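You operate a simulated robot arm through the tools that you are given. There is no shell and no other tool. Be economical: measure what you need, move in short steps, check, and stop when the job is done.

The job below is to be done with a simulated two-armed robot. You get a single attempt, and the scene is never put back.

JOB
Clear the froth: slow mixer 2 to speed 2, disc down to 20 cm, stop once it is flat.
Fine: after the stop raise the head to the top; hands off disc and shaft.

It is judged by the outcome, as a careful person would: the job done as asked, and still so three seconds after it is handed in. It fails if anything else is knocked over, pushed out of place, dropped, spilled or broken.

ROBOT AND FRAMES
Two 7-joint arms with three-finger grippers on one trunk, on a base that drives. Base frame: it is fixed to the floor where the robot stands at the start and does not move with it; the origin is under the middle of the robot, x ahead of it, y to its left, z up. Readings come in m, rad, newtons and seconds.
The left shoulder is at the start at [0.042, 0.154, 1.007], the right one opposite. With the tool pointing down near the work surface each hand reaches from about 0.1 to 0.32 m from the robot's upright axis, wherever it stands, measured 20 degrees to its own side. Places, roughly: blue drum [-1.5, -2.5, 0.25]. Payload 2.69 kg a hand.
The TCP of each hand is the grasp point between the finger pads, 0.029 m short of the fingertips. In the tool frame z runs along the fingers and y along their closing line. The gripper opens to 0.12 m. The gripper's body begins 0.078 m behind the TCP.
Orientation is told as [roll, pitch, yaw] about the base's x, y, z axes, in that order, counted from this pose: with the fingers straight down and closing along the base's y, the tool's x points along the base's -x, its y along +y and its z along -z.

CONTROLS
- The arms move only by the tool apply_moves. It takes "left_increments", "right_increments" or both (then of equal length, played together; a hand with none holds still); each is one flat list of numbers, 7 for each row, row after row: the gripper command, from -1 (fully open) to 1 (shut), values between in proportion, then the shift along the tool's x, y, z in units of 150 mm (1.0 is 150 mm), then the turn, a rotation vector about the tool's x, y, z in units of 60 degrees (1.0 is 60 degrees). In form: [fingers, x, y, z, ax, ay, az, fingers, x, y, z, ax, ay, az, ...]. A call has 1 to 8 rows; each row is the pose to reach, as a shift and turn from the pose commanded when the call began, along the tool's axes at that moment. A call with a number of a shift or a turn outside -1 to 1 is refused whole. Each row takes 0.2 s and may step no farther than 0.05 m and 0.15 rad from the row before; otherwise, or with a gripper value out of range, the whole call is refused. Where a pose cannot be reached the arm comes as near as it can. A force on the tool above 40 N (or 10 N above the force at the start of the call, whichever is more), or a blocked arm, ends the call early, and 0.2 s more pass. Each finger halts on what it meets, pressing with about 36 N; the grip force reading is that of the motor and also rises with nothing between the fingers. The clock runs only during rows and for 0.2 s after the last one: add rows that repeat a pose to give the fingers time. It gives the time, the measured TCP pose, the force on the tool (base axes), the opening and the grip force at its end, in the units of the frame above (readings bear some noise), with the torque about the TCP (base axes, N m) and any sound that the robot's microphone picked up, and new pictures: "views" is both (left out), scene, wrist or none (wrist: the cameras of the hands that moved).
- Cameras (640 x 400 px; columns grow to the right, rows downward): "scene" is now at [0.1458, -0.0233, 1.1728]; the picture's right is [-0.14, -0.99, 0.00], its down [-0.50, 0.07, -0.86] and it looks along [0.86, -0.12, -0.50] (base axes); focal length 280 px, centre (320, 200). "left" rides on the left gripper at [0.063, 0, -0.104] in its tool frame; the picture's right is [0.00, 1.00, 0.00], its down [-0.83, 0.00, -0.56] and it looks along [-0.56, 0.00, 0.83] (tool axes); focal length 275 px, centre (320, 200). "right" rides on the right gripper at [0.063, 0, -0.104] in its tool frame; the picture's right is [0.01, 1.00, 0.00], its down [-0.83, 0.00, -0.56] and it looks along [-0.56, 0.00, 0.83] (tool axes); focal length 275 px, centre (320, 200). There is no depth. A picture from a camera that has moved, and an enlarged one, comes with that camera's place and axes in the base frame and with its lens. The place of the scene camera against the robot may be out by one fixed shift of up to 0.018 m in any direction.
- lift_body(by): slides the trunk up (or, below 0, down) by that many m; the arms and the scene camera ride with it, the base frame stays. It gives what a move gives, with no picture.
- roll_base(legs): drives the robot by 1 to 6 legs, each [ahead, left, turn to the left] in m, m and rad, along the robot's own axes; the way and the turn of a leg run together, so that a leg with both is an arc; at most 1.5 m and 3.142 rad a leg. The arms and the cameras ride along, it lands a little off, and it stops where it bumps. It gives what a move gives, and a new picture of the scene camera.
- pan_tilt(pan, tilt): turns the head with the scene camera to pan (to the left, within 1.396 rad either way) and tilt (down, from -0.506 to 1.204), counted from straight ahead of the robot. It gives what a move gives, and a new picture of the scene camera.
- inspect(camera, box): a new picture of the part [left, top, right, bottom] of that camera's present view, enlarged. It takes no simulated time.
- job_done(): hands the job in; it is judged then, once.

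Go step by step. Nothing tells you exact positions but the pictures and the camera data: compare them with the known pose of the tool, close in by small moves and look again before you grip or let go. The budget is 120 turns and 260 pictures, counting those below and the enlarged ones. Unless the task says otherwise, let go and move clear before handing in.

The tools are called after ">>>" by a JSON object that holds its "name" and its "arguments". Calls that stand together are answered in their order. apply_moves: Moves the arms, as the interface text tells. Its arguments: {"type":"object","properties":{"left_increments":{"type":"array","items":{"type":"number"}},"right_increments":{"type":"array","items":{"type":"number"}},"views":{"type":"string","enum":["both","scene","wrist","none"]}},"required":[]} The other tools are called the same way: lift_body (by) slides the trunk up or down; roll_base (legs) drives the base; pan_tilt (pan, tilt) turns the head that bears the scene camera; inspect (camera, box) takes an enlarged picture of a part of a camera's view; job_done () hands the job in.

At the start:

```text
time: 0.0
left_tcp_pos: [0.3862, 0.1251, 1.0004]
left_tcp_rot: [0.001, 0.0, 0.002]
left_contact_force: [0.4, -0.3, 0.3]
left_wrist_torque: [0.01, -0.01, -0.02]
left_finger_gap: 0.1199
left_finger_force: 0.0
right_tcp_pos: [0.3141, -0.1394, 1.0005]
right_tcp_rot: [0.001, 0.0, -0.002]
right_contact_force: [-0.2, 0.6, -0.7]
right_wrist_torque: [-0.01, 0.0, 0.0]
right_finger_gap: 0.12
right_finger_force: 0.0
trunk travel left (down, up): [-0.375, 0.063]
robot x, y, heading: [0.0008, 0.0011, 0.003]
head pan, tilt: [-0.141, 0.527]
```

scene: 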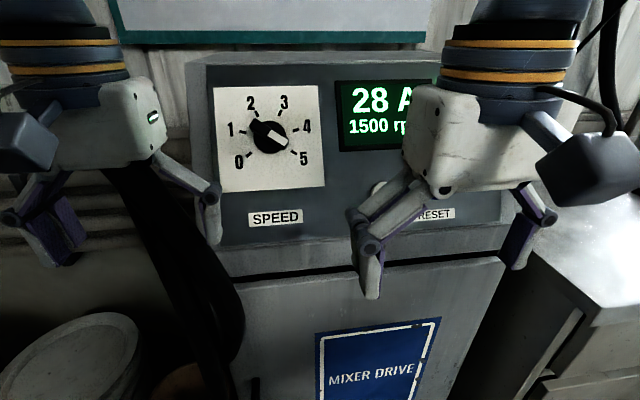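
right: 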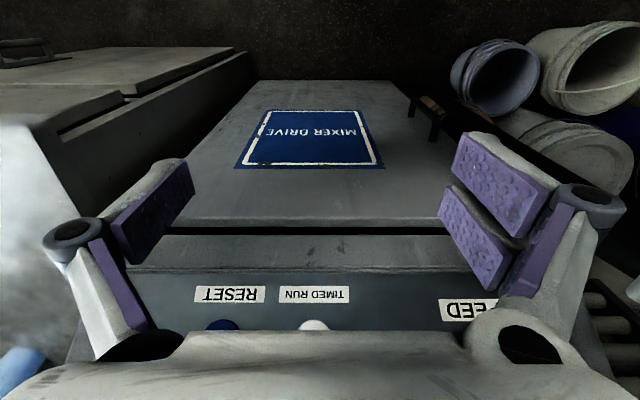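
left: 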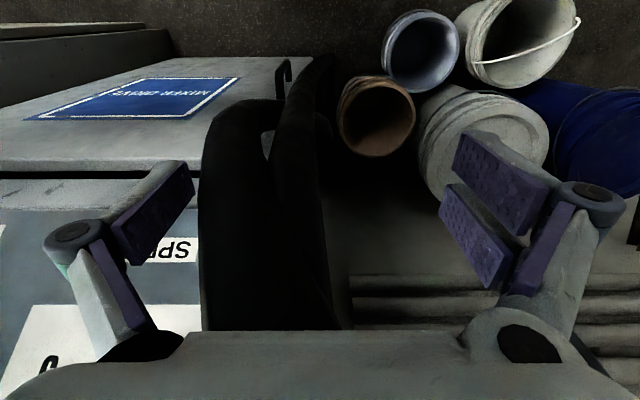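

I see a console labelled MIXER DRIVE with a speed knob standing near 5, a display at 28 A / 1500 rpm, and a few buttons. I'll look around for mixer 2 and its vessel.

>>> {"name": "pan_tilt", "arguments": {"pan": 0.0, "tilt": 0.0}}

>>> {"name": "pan_tilt", "arguments": {"pan": -0.9, "tilt": 0.3}}

>>> {"name": "pan_tilt", "arguments": {"pan": 0.9, "tilt": 0.3}}

```text
time: 0.9
left_tcp_pos: [0.3859, 0.1242, 0.9995]
left_tcp_rot: [0.0, -0.001, 0.0]
left_contact_force: [0.0, -0.4, 0.0]
left_wrist_torque: [0.01, -0.03, 0.04]
left_finger_gap: 0.1202
left_finger_force: 0.0
right_tcp_pos: [0.3143, -0.1399, 0.9991]
right_tcp_rot: [0.0, 0.0, -0.002]
right_contact_force: [-0.6, 0.2, 0.4]
right_wrist_torque: [0.02, 0.01, 0.0]
right_finger_gap: 0.1201
right_finger_force: 0.0
trunk travel left (down, up): [-0.375, 0.063]
robot x, y, heading: [-0.0002, -0.0026, -0.005]
head pan, tilt: [0.0, 0.0]
camera scene: at [0.1464, -0.0105, 1.2214], right [0.0, -1.0, 0.0], down [0.0, 0.0, -1.0], along [1.0, 0.0, 0.0], focal length 280 px, centre (320, 200)
```

scene: 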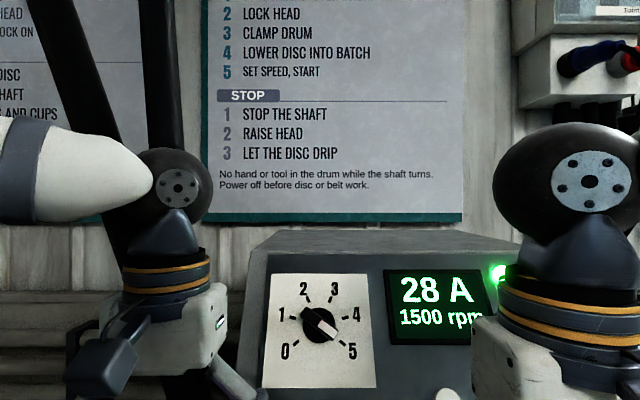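

```text
time: 2.1
left_tcp_pos: [0.3867, 0.1255, 1.0001]
left_tcp_rot: [0.002, -0.001, 0.001]
left_contact_force: [0.5, 0.4, 0.9]
left_wrist_torque: [0.0, 0.01, 0.02]
left_finger_gap: 0.1199
left_finger_force: 0.0
right_tcp_pos: [0.3139, -0.1395, 0.9998]
right_tcp_rot: [0.001, -0.001, -0.001]
right_contact_force: [0.2, 0.4, 0.2]
right_wrist_torque: [-0.01, -0.05, 0.01]
right_finger_gap: 0.1201
right_finger_force: 0.2
trunk travel left (down, up): [-0.375, 0.063]
robot x, y, heading: [0.0032, 0.0015, -0.003]
head pan, tilt: [-0.901, 0.3]
camera scene: at [0.1144, -0.0836, 1.1937], right [-0.78, -0.62, 0.0], down [-0.18, 0.23, -0.96], along [0.59, -0.75, -0.3], focal length 280 px, centre (320, 200)
```

scene: 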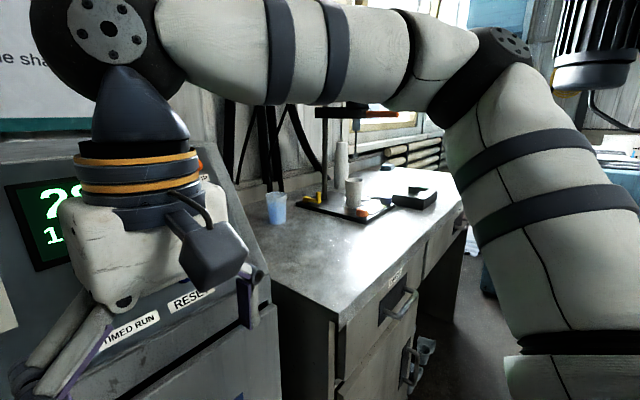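

```text
time: 4.0
left_tcp_pos: [0.3865, 0.1255, 1.0011]
left_tcp_rot: [0.0, 0.0, -0.001]
left_contact_force: [-0.5, 0.0, -0.1]
left_wrist_torque: [-0.02, 0.01, 0.0]
left_finger_gap: 0.12
left_finger_force: 0.1
right_tcp_pos: [0.3137, -0.1392, 1.0002]
right_tcp_rot: [-0.001, -0.001, -0.002]
right_contact_force: [0.3, 1.0, 0.4]
right_wrist_torque: [0.01, 0.03, -0.02]
right_finger_gap: 0.1198
right_finger_force: 0.1
trunk travel left (down, up): [-0.375, 0.063]
robot x, y, heading: [0.003, -0.0011, -0.002]
head pan, tilt: [0.901, 0.3]
camera scene: at [0.1144, 0.0626, 1.1937], right [0.78, -0.62, 0.0], down [-0.18, -0.23, -0.96], along [0.59, 0.75, -0.3], focal length 280 px, centre (320, 200)
```

scene: 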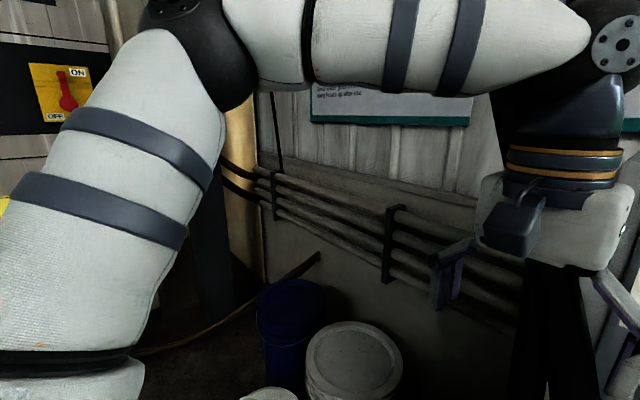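

The console has no "2" shown so far, and a mixer head seems to stand to my right. I'll look further to both sides.

>>> {"name": "pan_tilt", "arguments": {"pan": -1.39, "tilt": 0.1}}

>>> {"name": "pan_tilt", "arguments": {"pan": 1.39, "tilt": 0.1}}

>>> {"name": "pan_tilt", "arguments": {"pan": 0.0, "tilt": -0.45}}

```text
time: 6.1
left_tcp_pos: [0.3866, 0.1252, 0.9988]
left_tcp_rot: [0.0, 0.0, -0.001]
left_contact_force: [-0.6, -0.2, 1.2]
left_wrist_torque: [0.0, 0.04, -0.02]
left_finger_gap: 0.1199
left_finger_force: 0.2
right_tcp_pos: [0.315, -0.1398, 0.9993]
right_tcp_rot: [0.001, -0.001, -0.001]
right_contact_force: [-0.2, -0.3, 0.1]
right_wrist_torque: [0.02, -0.02, 0.01]
right_finger_gap: 0.1201
right_finger_force: 0.1
trunk travel left (down, up): [-0.375, 0.063]
robot x, y, heading: [-0.0004, 0.0002, 0.001]
head pan, tilt: [-1.389, 0.099]
camera scene: at [0.073, -0.101, 1.2124], right [-0.98, -0.18, 0.0], down [-0.02, 0.1, -1.0], along [0.18, -0.98, -0.1], focal length 280 px, centre (320, 200)
```

scene: 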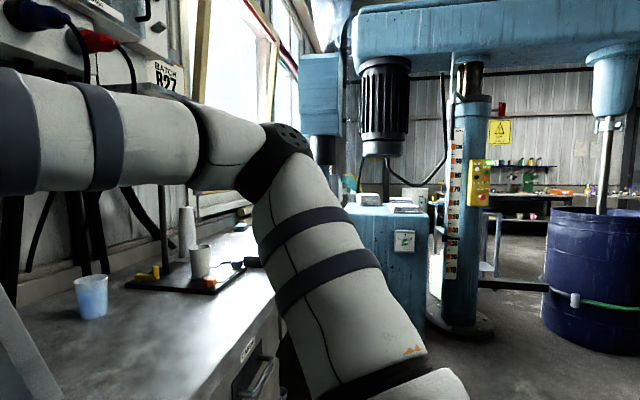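

```text
time: 8.5
left_tcp_pos: [0.3856, 0.1252, 1.0006]
left_tcp_rot: [0.0, -0.001, -0.001]
left_contact_force: [1.2, 0.4, 1.1]
left_wrist_torque: [-0.01, -0.01, 0.02]
left_finger_gap: 0.1202
left_finger_force: 0.1
right_tcp_pos: [0.3148, -0.1394, 1.0003]
right_tcp_rot: [0.001, 0.0, -0.001]
right_contact_force: [-0.6, -0.2, -0.7]
right_wrist_torque: [-0.02, -0.01, 0.0]
right_finger_gap: 0.1198
right_finger_force: 0.0
trunk travel left (down, up): [-0.375, 0.063]
robot x, y, heading: [0.0013, -0.0002, -0.003]
head pan, tilt: [1.389, 0.099]
camera scene: at [0.073, 0.08, 1.2124], right [0.98, -0.18, 0.0], down [-0.02, -0.1, -1.0], along [0.18, 0.98, -0.1], focal length 280 px, centre (320, 200)
```

scene: 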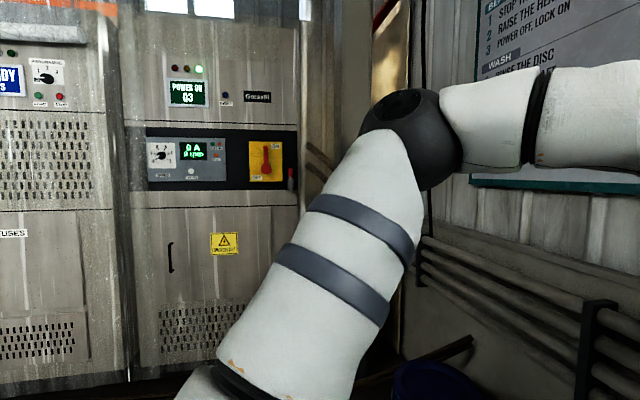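

```text
time: 10.1
left_tcp_pos: [0.3864, 0.1251, 1.0004]
left_tcp_rot: [0.001, 0.001, -0.002]
left_contact_force: [0.1, 0.3, -0.6]
left_wrist_torque: [0.02, -0.03, 0.01]
left_finger_gap: 0.1196
left_finger_force: 0.0
right_tcp_pos: [0.3157, -0.139, 0.9993]
right_tcp_rot: [0.0, -0.001, -0.001]
right_contact_force: [-0.7, 0.5, -0.6]
right_wrist_torque: [-0.01, 0.01, 0.01]
right_finger_gap: 0.1202
right_finger_force: 0.1
trunk travel left (down, up): [-0.375, 0.063]
robot x, y, heading: [0.0012, 0.0003, 0.001]
head pan, tilt: [0.0, -0.45]
camera scene: at [0.1265, -0.0105, 1.2581], right [0.0, -1.0, 0.0], down [0.43, 0.0, -0.9], along [0.9, 0.0, 0.43], focal length 280 px, centre (320, 200)
```

scene: 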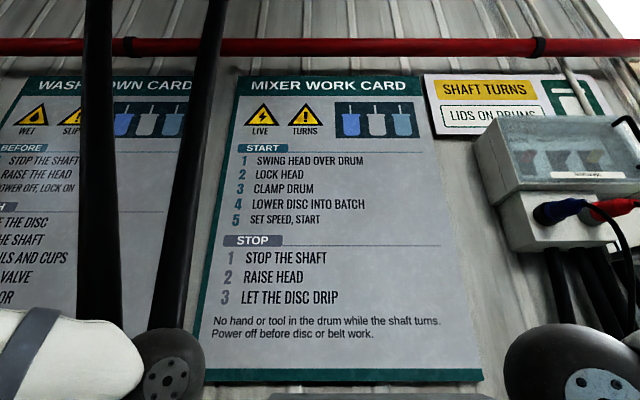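

A blue mixer with a scale on its column stands to my right, and cabinets with another drive to my left. I'll turn right and inspect it closely.

>>> {"name": "pan_tilt", "arguments": {"pan": -1.39, "tilt": -0.1}}

>>> {"name": "inspect", "arguments": {"camera": "scene", "box": [380, 120, 640, 400]}}

>>> {"name": "inspect", "arguments": {"camera": "scene", "box": [430, 180, 510, 340]}}

```text
time: 11.6
left_tcp_pos: [0.3849, 0.1253, 0.9984]
left_tcp_rot: [0.0, 0.0, -0.001]
left_contact_force: [0.4, -0.8, 0.1]
left_wrist_torque: [0.0, 0.02, -0.01]
left_finger_gap: 0.1198
left_finger_force: 0.2
right_tcp_pos: [0.3142, -0.139, 1.0003]
right_tcp_rot: [-0.001, 0.001, -0.001]
right_contact_force: [0.3, 0.2, -0.1]
right_wrist_torque: [-0.01, -0.03, 0.01]
right_finger_gap: 0.1202
right_finger_force: 0.1
trunk travel left (down, up): [-0.375, 0.063]
robot x, y, heading: [-0.0015, 0.0012, -0.004]
head pan, tilt: [-1.389, -0.099]
camera scene: at [0.0721, -0.0961, 1.2303], right [-0.98, -0.18, 0.0], down [0.02, -0.1, -0.99], along [0.18, -0.98, 0.1], focal length 280 px, centre (320, 200)
```

scene: 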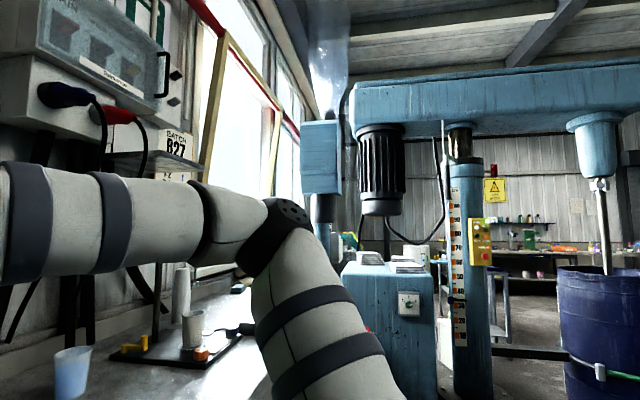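

```text
1.43 times, centred on (510, 260) of scene
camera zoom: at [0.0721, -0.0961, 1.2303], right [-0.98, -0.18, 0.0], down [0.02, -0.1, -0.99], along [0.18, -0.98, 0.1], focal length 400 px, centre (49, 114)
```

zoom: 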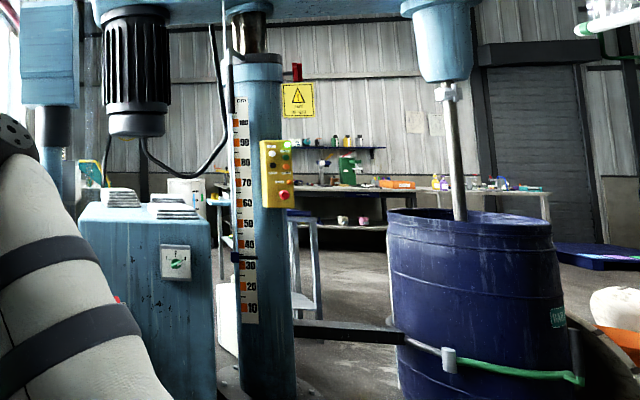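

```text
2.50 times, centred on (470, 260) of scene
camera zoom: at [0.0721, -0.0961, 1.2303], right [-0.98, -0.18, 0.0], down [0.02, -0.1, -0.99], along [0.18, -0.98, 0.1], focal length 700 px, centre (-55, 50)
```

zoom: 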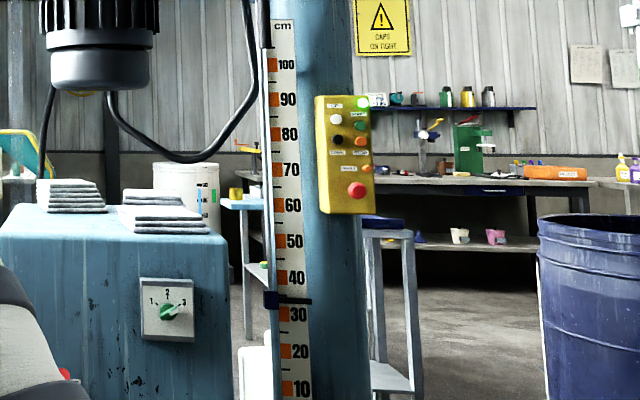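

Mixer 2's column carries a centimetre scale (marker near 33), a yellow pendant, and the blue drum. I'll check the floor around me before driving.

>>> {"name": "pan_tilt", "arguments": {"pan": -1.39, "tilt": 0.7}}

>>> {"name": "pan_tilt", "arguments": {"pan": 1.39, "tilt": 0.7}}

>>> {"name": "pan_tilt", "arguments": {"pan": 1.39, "tilt": 0.0}}

>>> {"name": "inspect", "arguments": {"camera": "scene", "box": [0, 0, 320, 200]}}

```text
time: 12.7
left_tcp_pos: [0.3865, 0.1247, 1.0005]
left_tcp_rot: [0.0, -0.001, 0.0]
left_contact_force: [-0.2, -0.3, -0.8]
left_wrist_torque: [0.0, 0.02, -0.01]
left_finger_gap: 0.12
left_finger_force: 0.0
right_tcp_pos: [0.3143, -0.1387, 1.0007]
right_tcp_rot: [0.0, 0.0, -0.002]
right_contact_force: [-0.2, -1.4, 0.3]
right_wrist_torque: [-0.04, -0.03, 0.0]
right_finger_gap: 0.1201
right_finger_force: 0.0
trunk travel left (down, up): [-0.375, 0.063]
robot x, y, heading: [0.002, 0.0034, -0.003]
head pan, tilt: [-1.389, 0.7]
camera scene: at [0.0717, -0.0941, 1.1577], right [-0.98, -0.18, 0.0], down [-0.12, 0.63, -0.77], along [0.14, -0.75, -0.64], focal length 280 px, centre (320, 200)
```

scene: 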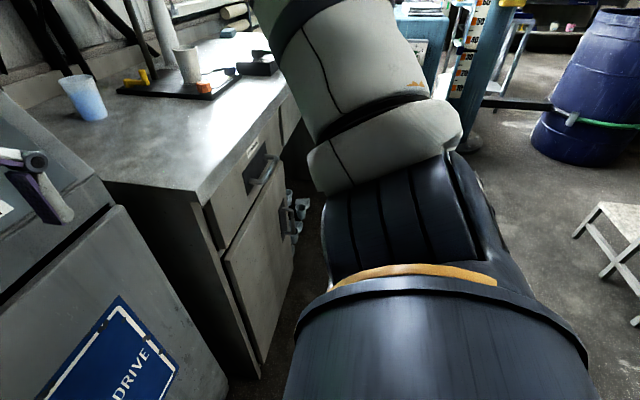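

```text
time: 15.2
left_tcp_pos: [0.3859, 0.1255, 1.0004]
left_tcp_rot: [0.001, 0.0, 0.002]
left_contact_force: [0.0, 0.3, 0.8]
left_wrist_torque: [0.02, -0.06, -0.01]
left_finger_gap: 0.1199
left_finger_force: 0.0
right_tcp_pos: [0.3139, -0.1393, 1.0001]
right_tcp_rot: [0.0, -0.001, -0.002]
right_contact_force: [-0.3, -0.3, 1.2]
right_wrist_torque: [-0.05, 0.01, 0.0]
right_finger_gap: 0.12
right_finger_force: 0.1
trunk travel left (down, up): [-0.375, 0.063]
robot x, y, heading: [-0.0004, 0.0008, -0.007]
head pan, tilt: [1.389, 0.7]
camera scene: at [0.0717, 0.073, 1.1576], right [0.98, -0.18, 0.0], down [-0.12, -0.63, -0.76], along [0.14, 0.75, -0.64], focal length 280 px, centre (320, 200)
```

scene: 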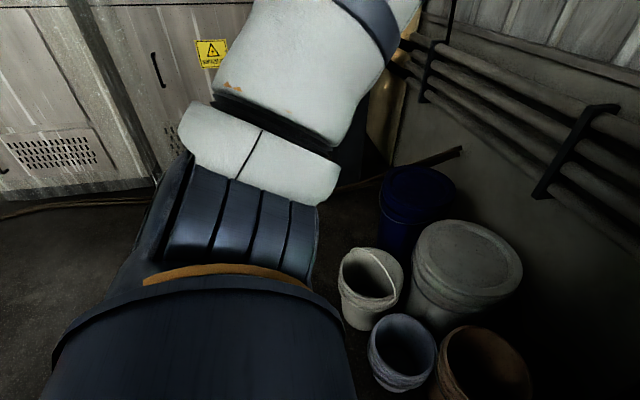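

```text
time: 16.2
left_tcp_pos: [0.3855, 0.125, 1.0002]
left_tcp_rot: [0.001, -0.001, 0.0]
left_contact_force: [-0.1, -0.7, 0.2]
left_wrist_torque: [-0.01, 0.01, -0.01]
left_finger_gap: 0.12
left_finger_force: 0.1
right_tcp_pos: [0.3149, -0.1394, 1.0006]
right_tcp_rot: [-0.001, 0.0, -0.001]
right_contact_force: [-0.7, 0.0, -0.5]
right_wrist_torque: [-0.02, 0.03, 0.0]
right_finger_gap: 0.1199
right_finger_force: 0.1
trunk travel left (down, up): [-0.375, 0.063]
robot x, y, heading: [-0.0, -0.0009, -0.003]
head pan, tilt: [1.389, 0.0]
camera scene: at [0.0726, 0.0781, 1.2214], right [0.98, -0.18, 0.0], down [0.0, 0.0, -1.0], along [0.18, 0.98, 0.0], focal length 280 px, centre (320, 200)
```

scene: 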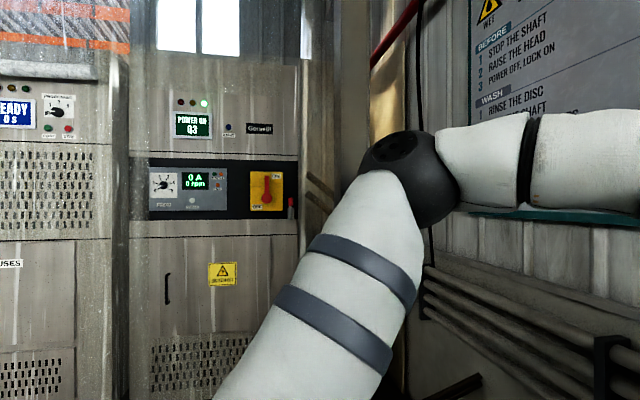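

```text
2.00 times, centred on (160, 100) of scene
camera zoom: at [0.0726, 0.0781, 1.2214], right [0.98, -0.18, 0.0], down [0.0, 0.0, -1.0], along [0.18, 0.98, 0.0], focal length 560 px, centre (640, 400)
```

zoom: 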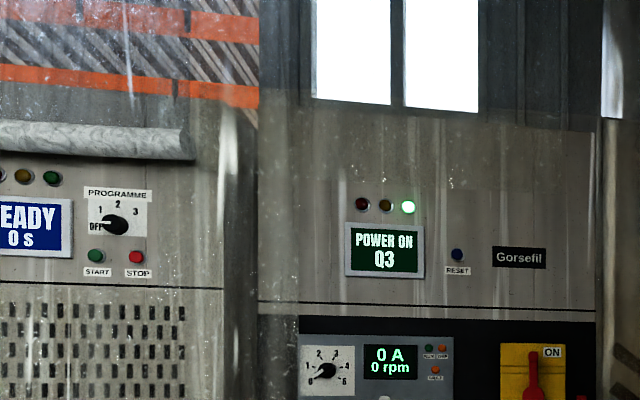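

A second drive in the left cabinet shows 0 rpm, so the running one (28 A, 1500 rpm) is ahead. I'll back off a bit to get a full view of the mixer area and the labels.

>>> {"name": "roll_base", "arguments": {"legs": [[-0.4, 0, 0]]}}

>>> {"name": "pan_tilt", "arguments": {"pan": -0.1, "tilt": 0.2}}

>>> {"name": "inspect", "arguments": {"camera": "scene", "box": [220, 150, 460, 300]}}

>>> {"name": "pan_tilt", "arguments": {"pan": -1.39, "tilt": 0.1}}

```text
time: 18.1
left_tcp_pos: [0.1309, 0.1263, 0.9977]
left_tcp_rot: [0.001, 0.008, 0.003]
left_contact_force: [0.7, -0.3, 0.5]
left_wrist_torque: [-0.02, 0.01, 0.01]
left_finger_gap: 0.12
left_finger_force: 0.1
right_tcp_pos: [0.0607, -0.1396, 0.9991]
right_tcp_rot: [0.0, 0.007, 0.001]
right_contact_force: [-0.1, 0.4, -0.1]
right_wrist_torque: [-0.05, 0.03, 0.02]
right_finger_gap: 0.1202
right_finger_force: 0.1
trunk travel left (down, up): [-0.375, 0.063]
robot x, y, heading: [-0.2581, 0.0038, 0.002]
head pan, tilt: [1.389, 0.0]
stopped in leg 1: the robot was blocked; the commanded pose is now the measured one
camera scene: at [-0.1811, 0.0777, 1.221], right [0.98, -0.18, 0.0], down [0.0, 0.0, -1.0], along [0.18, 0.98, 0.0], focal length 280 px, centre (320, 200)
```

scene: 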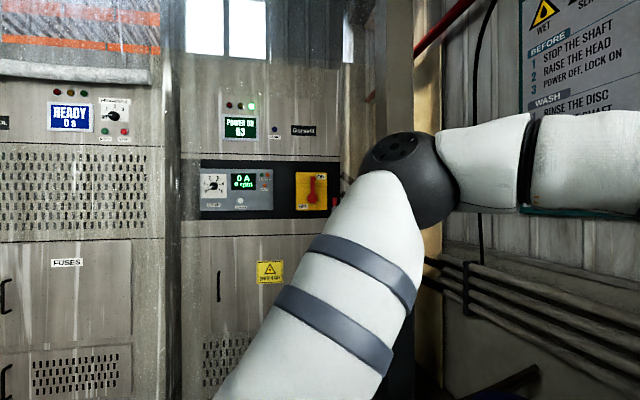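

```text
time: 19.7
left_tcp_pos: [0.1319, 0.127, 0.9977]
left_tcp_rot: [-0.002, 0.008, 0.003]
left_contact_force: [0.2, 0.8, -0.1]
left_wrist_torque: [-0.02, 0.01, 0.0]
left_finger_gap: 0.1201
left_finger_force: 0.1
right_tcp_pos: [0.0601, -0.1404, 0.9982]
right_tcp_rot: [-0.001, 0.007, -0.002]
right_contact_force: [0.1, 0.4, 0.7]
right_wrist_torque: [0.03, 0.01, 0.0]
right_finger_gap: 0.1203
right_finger_force: 0.0
trunk travel left (down, up): [-0.375, 0.063]
robot x, y, heading: [-0.2591, 0.0021, 0.001]
head pan, tilt: [-0.099, 0.201]
camera scene: at [-0.1043, -0.0198, 1.2021], right [-0.1, -1.0, 0.0], down [-0.2, 0.02, -0.98], along [0.97, -0.09, -0.2], focal length 280 px, centre (320, 200)
```

scene: 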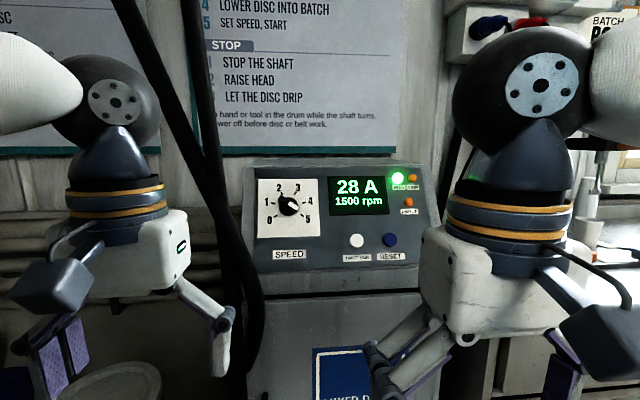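

```text
2.67 times, centred on (340, 225) of scene
camera zoom: at [-0.1043, -0.0198, 1.2021], right [-0.1, -1.0, 0.0], down [-0.2, 0.02, -0.98], along [0.97, -0.09, -0.2], focal length 747 px, centre (267, 133)
```

zoom: 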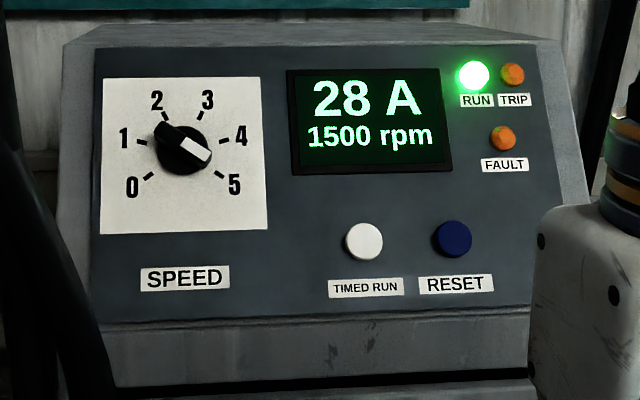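

```text
time: 21.2
left_tcp_pos: [0.1316, 0.125, 0.9971]
left_tcp_rot: [0.001, 0.007, 0.005]
left_contact_force: [0.2, 0.4, -0.5]
left_wrist_torque: [0.01, 0.0, 0.02]
left_finger_gap: 0.1199
left_finger_force: 0.0
right_tcp_pos: [0.0594, -0.1392, 0.998]
right_tcp_rot: [0.0, 0.007, 0.0]
right_contact_force: [0.1, -0.3, 0.1]
right_wrist_torque: [-0.02, 0.0, 0.05]
right_finger_gap: 0.1199
right_finger_force: 0.0
trunk travel left (down, up): [-0.375, 0.063]
robot x, y, heading: [-0.2614, 0.0013, 0.003]
head pan, tilt: [-1.389, 0.099]
camera scene: at [-0.1801, -0.1013, 1.2119], right [-0.98, -0.18, 0.01], down [-0.02, 0.1, -0.99], along [0.18, -0.98, -0.1], focal length 280 px, centre (320, 200)
```

scene: 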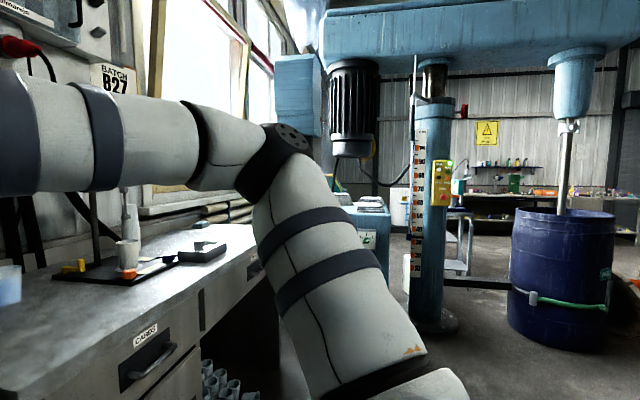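

Something behind blocked me at about x −0.26. I'll ease forward off it and turn gently to see what it is.

>>> {"name": "roll_base", "arguments": {"legs": [[0.08, 0, 0]]}}

>>> {"name": "roll_base", "arguments": {"legs": [[0, 0, -0.5]]}}

>>> {"name": "pan_tilt", "arguments": {"pan": -1.39, "tilt": 0.6}}

```text
time: 22.3
left_tcp_pos: [0.2076, 0.1255, 0.9988]
left_tcp_rot: [0.001, 0.002, 0.003]
left_contact_force: [0.5, -0.8, 0.0]
left_wrist_torque: [-0.01, 0.06, 0.05]
left_finger_gap: 0.1201
left_finger_force: 0.0
right_tcp_pos: [0.135, -0.1396, 0.9994]
right_tcp_rot: [0.001, 0.002, -0.001]
right_contact_force: [0.5, 0.8, 0.0]
right_wrist_torque: [-0.03, 0.04, 0.0]
right_finger_gap: 0.1201
right_finger_force: 0.1
trunk travel left (down, up): [-0.375, 0.063]
robot x, y, heading: [-0.1801, -0.0009, 0.001]
head pan, tilt: [-1.389, 0.099]
camera scene: at [-0.106, -0.1012, 1.2123], right [-0.98, -0.18, 0.0], down [-0.02, 0.1, -0.99], along [0.18, -0.98, -0.1], focal length 280 px, centre (320, 200)
```

scene: 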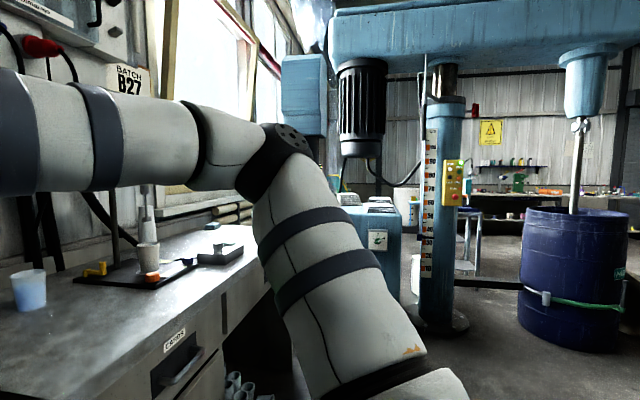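

```text
time: 24.1
left_tcp_pos: [0.2188, -0.0737, 0.9998]
left_tcp_rot: [-0.001, 0.002, -0.495]
left_contact_force: [0.0, -0.4, -0.8]
left_wrist_torque: [0.01, 0.02, 0.02]
left_finger_gap: 0.1197
left_finger_force: 0.1
right_tcp_pos: [0.0303, -0.2723, 0.9991]
right_tcp_rot: [0.0, 0.001, -0.499]
right_contact_force: [-0.1, -0.2, 0.1]
right_wrist_torque: [0.03, 0.0, -0.04]
right_finger_gap: 0.12
right_finger_force: 0.0
trunk travel left (down, up): [-0.375, 0.063]
robot x, y, heading: [-0.1787, -0.0013, -0.496]
head pan, tilt: [-1.389, 0.099]
camera scene: at [-0.1599, -0.1289, 1.2124], right [-0.95, 0.31, 0.0], down [0.03, 0.09, -0.99], along [-0.31, -0.95, -0.1], focal length 280 px, centre (320, 200)
```

scene: 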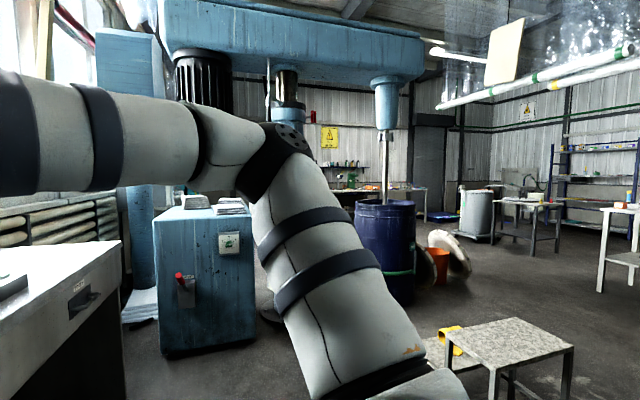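

```text
time: 25.0
left_tcp_pos: [0.2196, -0.0751, 0.9993]
left_tcp_rot: [0.0, 0.002, -0.494]
left_contact_force: [0.3, 0.2, 0.3]
left_wrist_torque: [-0.02, -0.01, -0.04]
left_finger_gap: 0.1203
left_finger_force: 0.2
right_tcp_pos: [0.0303, -0.2727, 1.0001]
right_tcp_rot: [0.0, 0.001, -0.5]
right_contact_force: [-0.6, 0.2, -0.5]
right_wrist_torque: [-0.02, -0.01, 0.02]
right_finger_gap: 0.1199
right_finger_force: 0.0
trunk travel left (down, up): [-0.375, 0.063]
robot x, y, heading: [-0.1831, -0.0023, -0.498]
head pan, tilt: [-1.389, 0.6]
camera scene: at [-0.1588, -0.1253, 1.1663], right [-0.95, 0.31, 0.0], down [0.17, 0.54, -0.83], along [-0.26, -0.78, -0.56], focal length 280 px, centre (320, 200)
```

scene: 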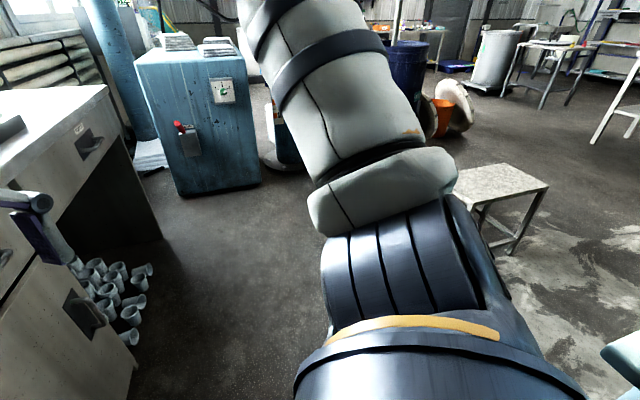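

There's a stool and something teal close behind. I'll turn further right to face the room.

>>> {"name": "roll_base", "arguments": {"legs": [[0, 0, -0.6]]}}

>>> {"name": "pan_tilt", "arguments": {"pan": -0.9, "tilt": 0.3}}

>>> {"name": "pan_tilt", "arguments": {"pan": 0.0, "tilt": 0.1}}

```text
time: 26.5
left_tcp_pos: [0.181, -0.2034, 0.9957]
left_tcp_rot: [0.002, 0.01, -0.815]
left_contact_force: [-0.1, 0.1, -0.3]
left_wrist_torque: [0.0, 0.01, -0.03]
left_finger_gap: 0.1199
left_finger_force: 0.0
right_tcp_pos: [-0.0606, -0.3334, 0.9963]
right_tcp_rot: [0.002, 0.007, -0.816]
right_contact_force: [-0.2, -0.3, -0.6]
right_wrist_torque: [0.0, 0.03, -0.01]
right_finger_gap: 0.12
right_finger_force: 0.0
trunk travel left (down, up): [-0.375, 0.063]
robot x, y, heading: [-0.178, -0.0033, -0.81]
head pan, tilt: [-1.389, 0.6]
stopped in leg 1: the robot was blocked; the commanded pose is now the measured one
camera scene: at [-0.1905, -0.1372, 1.1653], right [-0.81, 0.59, 0.01], down [0.33, 0.46, -0.82], along [-0.49, -0.66, -0.57], focal length 280 px, centre (320, 200)
```

scene: 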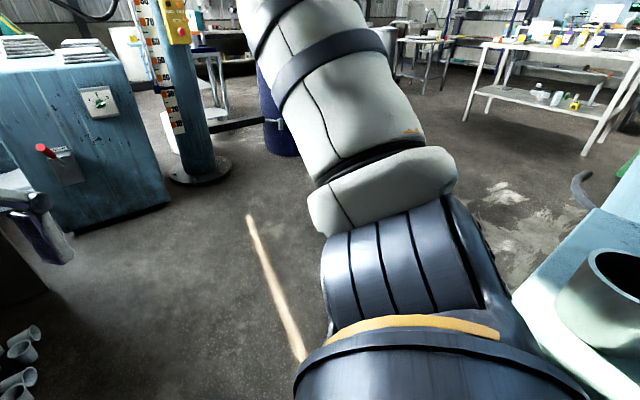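

```text
time: 27.4
left_tcp_pos: [0.1813, -0.2038, 0.9965]
left_tcp_rot: [0.003, 0.008, -0.815]
left_contact_force: [-0.2, 0.5, -0.1]
left_wrist_torque: [0.0, 0.01, 0.0]
left_finger_gap: 0.1202
left_finger_force: 0.1
right_tcp_pos: [-0.0621, -0.334, 0.997]
right_tcp_rot: [0.0, 0.011, -0.818]
right_contact_force: [-0.5, 0.4, -0.2]
right_wrist_torque: [0.0, 0.0, 0.03]
right_finger_gap: 0.1198
right_finger_force: 0.0
trunk travel left (down, up): [-0.375, 0.063]
robot x, y, heading: [-0.1843, 0.0043, -0.82]
head pan, tilt: [-0.901, 0.3]
camera scene: at [-0.1516, -0.1589, 1.1925], right [-0.99, 0.15, 0.01], down [0.04, 0.3, -0.95], along [-0.14, -0.94, -0.3], focal length 280 px, centre (320, 200)
```

scene: 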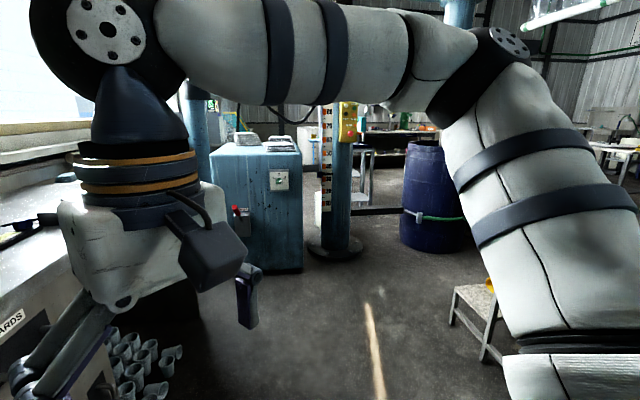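

```text
time: 28.6
left_tcp_pos: [0.182, -0.204, 0.9958]
left_tcp_rot: [0.001, 0.011, -0.814]
left_contact_force: [0.2, -0.1, -0.3]
left_wrist_torque: [-0.02, -0.02, 0.0]
left_finger_gap: 0.12
left_finger_force: 0.0
right_tcp_pos: [-0.0608, -0.3334, 0.9969]
right_tcp_rot: [0.001, 0.007, -0.818]
right_contact_force: [1.2, -0.3, 0.0]
right_wrist_torque: [0.03, 0.02, 0.03]
right_finger_gap: 0.1199
right_finger_force: 0.1
trunk travel left (down, up): [-0.375, 0.063]
robot x, y, heading: [-0.18, -0.0002, -0.817]
head pan, tilt: [0.0, 0.099]
camera scene: at [-0.0748, -0.1338, 1.2111], right [-0.73, -0.68, 0.0], down [-0.07, 0.08, -0.99], along [0.68, -0.72, -0.11], focal length 280 px, centre (320, 200)
```

scene: 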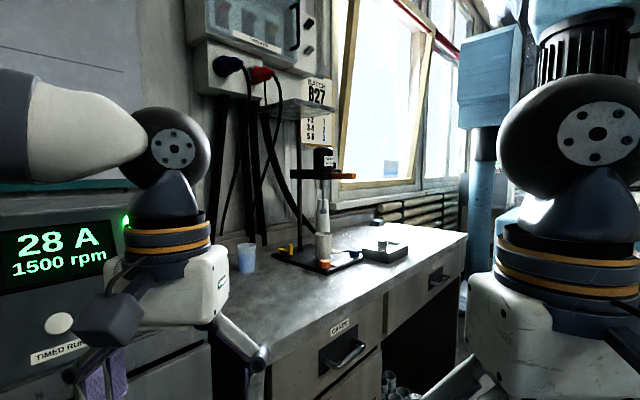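

A teal bench with a pot sits right behind me, so I'm in a narrow aisle. I'll slide toward the mixer, away from it, and face the mixer to read its labels.

>>> {"name": "roll_base", "arguments": {"legs": [[0.2, -0.17, 0.0], [0, 0, -0.75]]}}

>>> {"name": "pan_tilt", "arguments": {"pan": -0.2, "tilt": 0.0}}

>>> {"name": "inspect", "arguments": {"camera": "scene", "box": [160, 100, 480, 300]}}

```text
time: 29.3
left_tcp_pos: [0.1815, -0.2027, 0.9976]
left_tcp_rot: [-0.001, 0.005, -0.812]
left_contact_force: [-0.5, 0.1, -0.1]
left_wrist_torque: [0.0, -0.01, 0.02]
left_finger_gap: 0.1202
left_finger_force: 0.1
right_tcp_pos: [-0.061, -0.3324, 0.9984]
right_tcp_rot: [0.003, 0.004, -0.818]
right_contact_force: [1.0, -0.9, 0.5]
right_wrist_torque: [-0.01, -0.04, 0.0]
right_finger_gap: 0.12
right_finger_force: 0.2
trunk travel left (down, up): [-0.375, 0.063]
robot x, y, heading: [-0.179, -0.0035, -0.816]
head pan, tilt: [0.0, 0.099]
stopped in leg 1: the robot was blocked; the commanded pose is now the measured one
camera scene: at [-0.0752, -0.1327, 1.2117], right [-0.73, -0.69, 0.0], down [-0.07, 0.08, -0.99], along [0.68, -0.72, -0.1], focal length 280 px, centre (320, 200)
```

scene: 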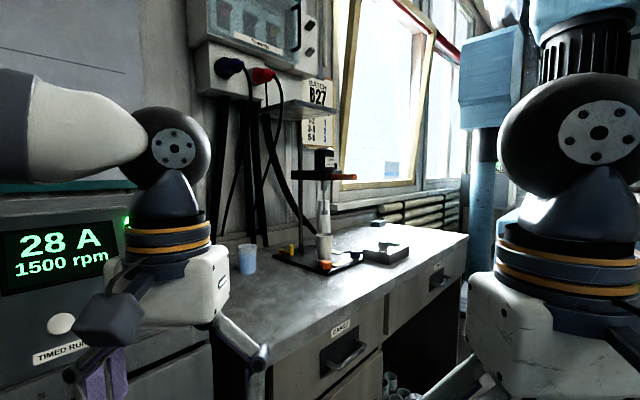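

```text
time: 30.0
left_tcp_pos: [0.1809, -0.2043, 0.9979]
left_tcp_rot: [0.002, 0.007, -0.814]
left_contact_force: [0.2, 1.3, 0.0]
left_wrist_torque: [0.02, 0.0, 0.0]
left_finger_gap: 0.1199
left_finger_force: 0.1
right_tcp_pos: [-0.0612, -0.3341, 0.9973]
right_tcp_rot: [0.001, 0.005, -0.817]
right_contact_force: [-0.4, 0.2, 1.2]
right_wrist_torque: [0.0, 0.02, 0.05]
right_finger_gap: 0.1198
right_finger_force: 0.0
trunk travel left (down, up): [-0.375, 0.063]
robot x, y, heading: [-0.1815, -0.002, -0.815]
head pan, tilt: [-0.201, 0.0]
camera scene: at [-0.0907, -0.1427, 1.2205], right [-0.85, -0.53, 0.0], down [0.0, 0.01, -1.0], along [0.53, -0.85, -0.01], focal length 280 px, centre (320, 200)
```

scene: 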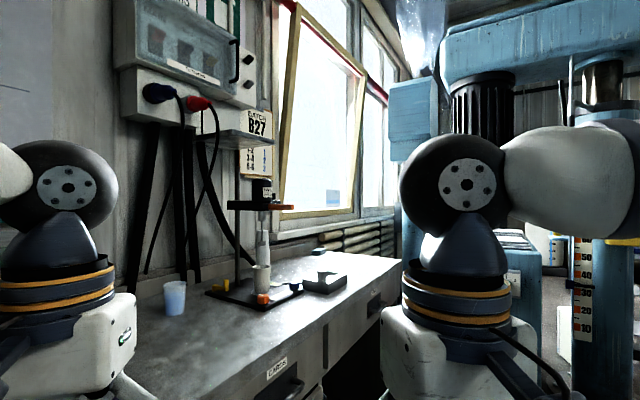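

```text
2.00 times, centred on (320, 200) of scene
camera zoom: at [-0.0907, -0.1427, 1.2205], right [-0.85, -0.53, 0.0], down [0.0, 0.01, -1.0], along [0.53, -0.85, -0.01], focal length 560 px, centre (320, 200)
```

zoom: 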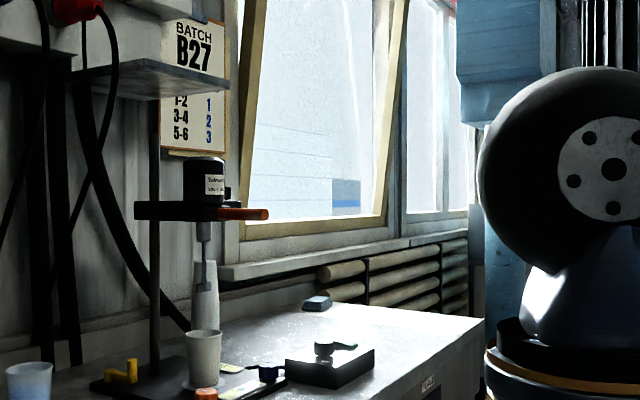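

I'm still in contact somewhere. I'll look down around the base to see what touches.

>>> {"name": "pan_tilt", "arguments": {"pan": -1.39, "tilt": 1.1}}

>>> {"name": "pan_tilt", "arguments": {"pan": 0.0, "tilt": 1.1}}

>>> {"name": "pan_tilt", "arguments": {"pan": 1.39, "tilt": 1.0}}

```text
time: 31.4
left_tcp_pos: [0.182, -0.2031, 0.9981]
left_tcp_rot: [0.003, 0.007, -0.815]
left_contact_force: [0.9, 0.7, -0.8]
left_wrist_torque: [0.0, -0.03, 0.01]
left_finger_gap: 0.1201
left_finger_force: 0.1
right_tcp_pos: [-0.0617, -0.3333, 0.9973]
right_tcp_rot: [0.002, 0.005, -0.819]
right_contact_force: [-1.3, -0.4, -0.2]
right_wrist_torque: [0.03, 0.0, 0.0]
right_finger_gap: 0.1198
right_finger_force: 0.0
trunk travel left (down, up): [-0.375, 0.063]
robot x, y, heading: [-0.1778, -0.0012, -0.813]
head pan, tilt: [-1.389, 1.1]
camera scene: at [-0.1758, -0.1167, 1.1272], right [-0.81, 0.59, 0.01], down [0.53, 0.72, -0.45], along [-0.27, -0.36, -0.89], focal length 280 px, centre (320, 200)
```

scene: 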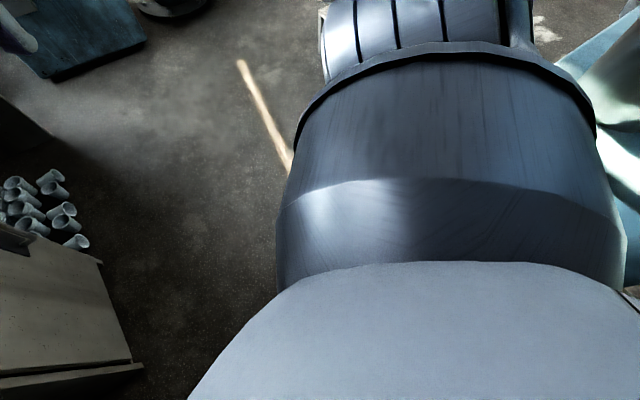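

```text
time: 32.9
left_tcp_pos: [0.1819, -0.2038, 0.9974]
left_tcp_rot: [0.002, 0.005, -0.812]
left_contact_force: [0.3, -0.2, 0.6]
left_wrist_torque: [0.01, -0.03, -0.01]
left_finger_gap: 0.12
left_finger_force: 0.1
right_tcp_pos: [-0.0609, -0.332, 0.9969]
right_tcp_rot: [0.002, 0.006, -0.817]
right_contact_force: [-0.1, -0.2, 0.6]
right_wrist_torque: [0.01, -0.01, 0.01]
right_finger_gap: 0.1202
right_finger_force: 0.1
trunk travel left (down, up): [-0.375, 0.063]
robot x, y, heading: [-0.179, -0.0038, -0.819]
head pan, tilt: [0.0, 1.1]
camera scene: at [-0.0952, -0.1117, 1.1268], right [-0.73, -0.69, 0.0], down [-0.61, 0.65, -0.45], along [0.31, -0.33, -0.89], focal length 280 px, centre (320, 200)
```

scene: 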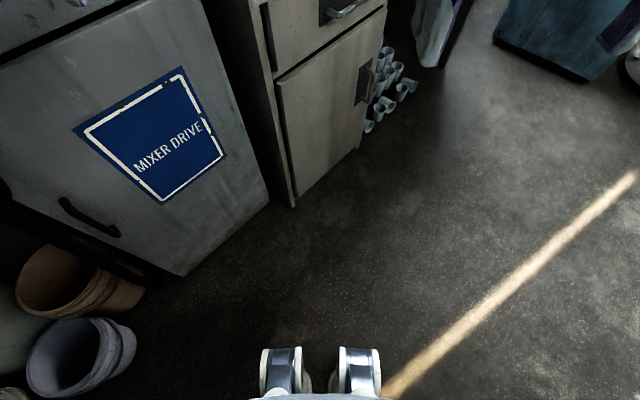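

```text
time: 34.4
left_tcp_pos: [0.1821, -0.2036, 0.9962]
left_tcp_rot: [0.001, 0.009, -0.813]
left_contact_force: [0.1, -0.6, 0.1]
left_wrist_torque: [-0.04, 0.0, 0.01]
left_finger_gap: 0.1199
left_finger_force: 0.1
right_tcp_pos: [-0.0604, -0.3338, 0.9984]
right_tcp_rot: [0.001, 0.006, -0.816]
right_contact_force: [0.2, 0.0, -0.5]
right_wrist_torque: [0.0, 0.02, -0.04]
right_finger_gap: 0.1198
right_finger_force: 0.1
trunk travel left (down, up): [-0.375, 0.063]
robot x, y, heading: [-0.1768, -0.004, -0.819]
head pan, tilt: [1.389, 1.0]
camera scene: at [-0.0799, -0.028, 1.1338], right [0.54, -0.84, -0.01], down [-0.71, -0.45, -0.54], along [0.45, 0.3, -0.84], focal length 280 px, centre (320, 200)
```

scene: 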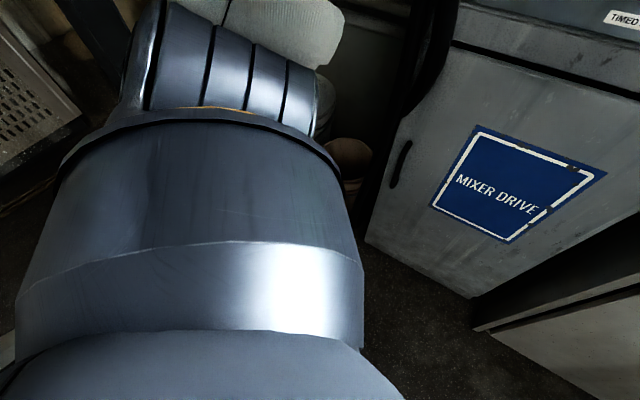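

The front is clear; the teal bench at my right rear is rubbing. I'll go straight ahead a little to free myself.

>>> {"name": "roll_base", "arguments": {"legs": [[0.12, 0, 0.0]]}}

>>> {"name": "roll_base", "arguments": {"legs": [[0, 0, -0.7]]}}

>>> {"name": "pan_tilt", "arguments": {"pan": -1.39, "tilt": 0.5}}

```text
time: 35.7
left_tcp_pos: [0.2604, -0.2842, 0.9994]
left_tcp_rot: [0.0, 0.001, -0.813]
left_contact_force: [0.3, 0.2, -0.2]
left_wrist_torque: [-0.01, 0.03, -0.02]
left_finger_gap: 0.1201
left_finger_force: 0.1
right_tcp_pos: [0.0181, -0.415, 0.9995]
right_tcp_rot: [0.0, 0.0, -0.819]
right_contact_force: [1.0, -0.6, 0.1]
right_wrist_torque: [0.01, 0.01, 0.01]
right_finger_gap: 0.1199
right_finger_force: 0.0
trunk travel left (down, up): [-0.375, 0.063]
robot x, y, heading: [-0.1003, -0.0855, -0.813]
head pan, tilt: [1.389, 1.0]
camera scene: at [-0.0026, -0.1084, 1.1341], right [0.54, -0.84, 0.0], down [-0.71, -0.46, -0.54], along [0.45, 0.29, -0.84], focal length 280 px, centre (320, 200)
```

scene: 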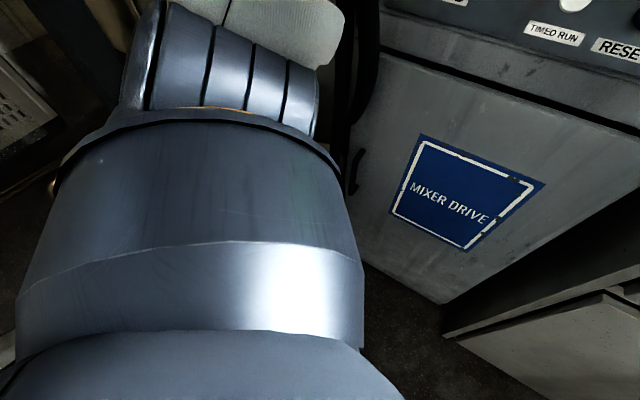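

```text
time: 37.6
left_tcp_pos: [0.101, -0.4639, 0.9935]
left_tcp_rot: [-0.001, 0.015, -1.386]
left_contact_force: [0.4, -0.2, 0.7]
left_wrist_torque: [0.0, 0.04, 0.01]
left_finger_gap: 0.1204
left_finger_force: 0.0
right_tcp_pos: [-0.1733, -0.4415, 0.995]
right_tcp_rot: [-0.001, 0.014, -1.39]
right_contact_force: [-0.5, -0.4, -0.1]
right_wrist_torque: [-0.01, -0.04, 0.05]
right_finger_gap: 0.12
right_finger_force: 0.0
trunk travel left (down, up): [-0.375, 0.063]
robot x, y, heading: [-0.0969, -0.0956, -1.385]
head pan, tilt: [1.389, 1.0]
stopped in leg 1: the robot was blocked; the commanded pose is now the measured one
camera scene: at [-0.0198, -0.1807, 1.133], right [0.0, -1.0, -0.01], down [-0.84, 0.01, -0.54], along [0.54, 0.01, -0.84], focal length 280 px, centre (320, 200)
```

scene: 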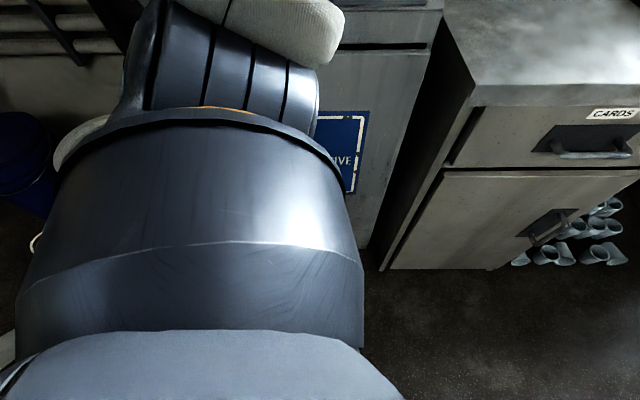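

```text
time: 40.1
left_tcp_pos: [0.0992, -0.4646, 0.9939]
left_tcp_rot: [-0.002, 0.016, -1.388]
left_contact_force: [0.2, 0.3, 0.4]
left_wrist_torque: [0.01, -0.02, 0.02]
left_finger_gap: 0.1203
left_finger_force: 0.2
right_tcp_pos: [-0.1746, -0.4415, 0.9949]
right_tcp_rot: [-0.002, 0.015, -1.393]
right_contact_force: [-0.3, 0.8, -0.5]
right_wrist_torque: [0.0, -0.02, 0.01]
right_finger_gap: 0.1198
right_finger_force: 0.1
trunk travel left (down, up): [-0.375, 0.063]
robot x, y, heading: [-0.0947, -0.0932, -1.391]
head pan, tilt: [-1.389, 0.499]
camera scene: at [-0.1744, -0.2147, 1.1739], right [-0.35, 0.94, 0.01], down [0.44, 0.18, -0.88], along [-0.82, -0.3, -0.48], focal length 280 px, centre (320, 200)
```

scene: 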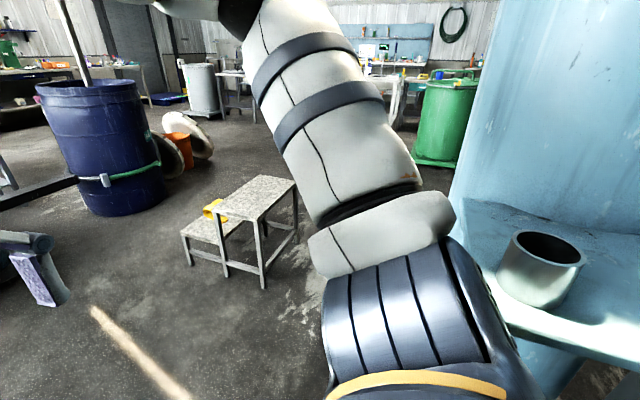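

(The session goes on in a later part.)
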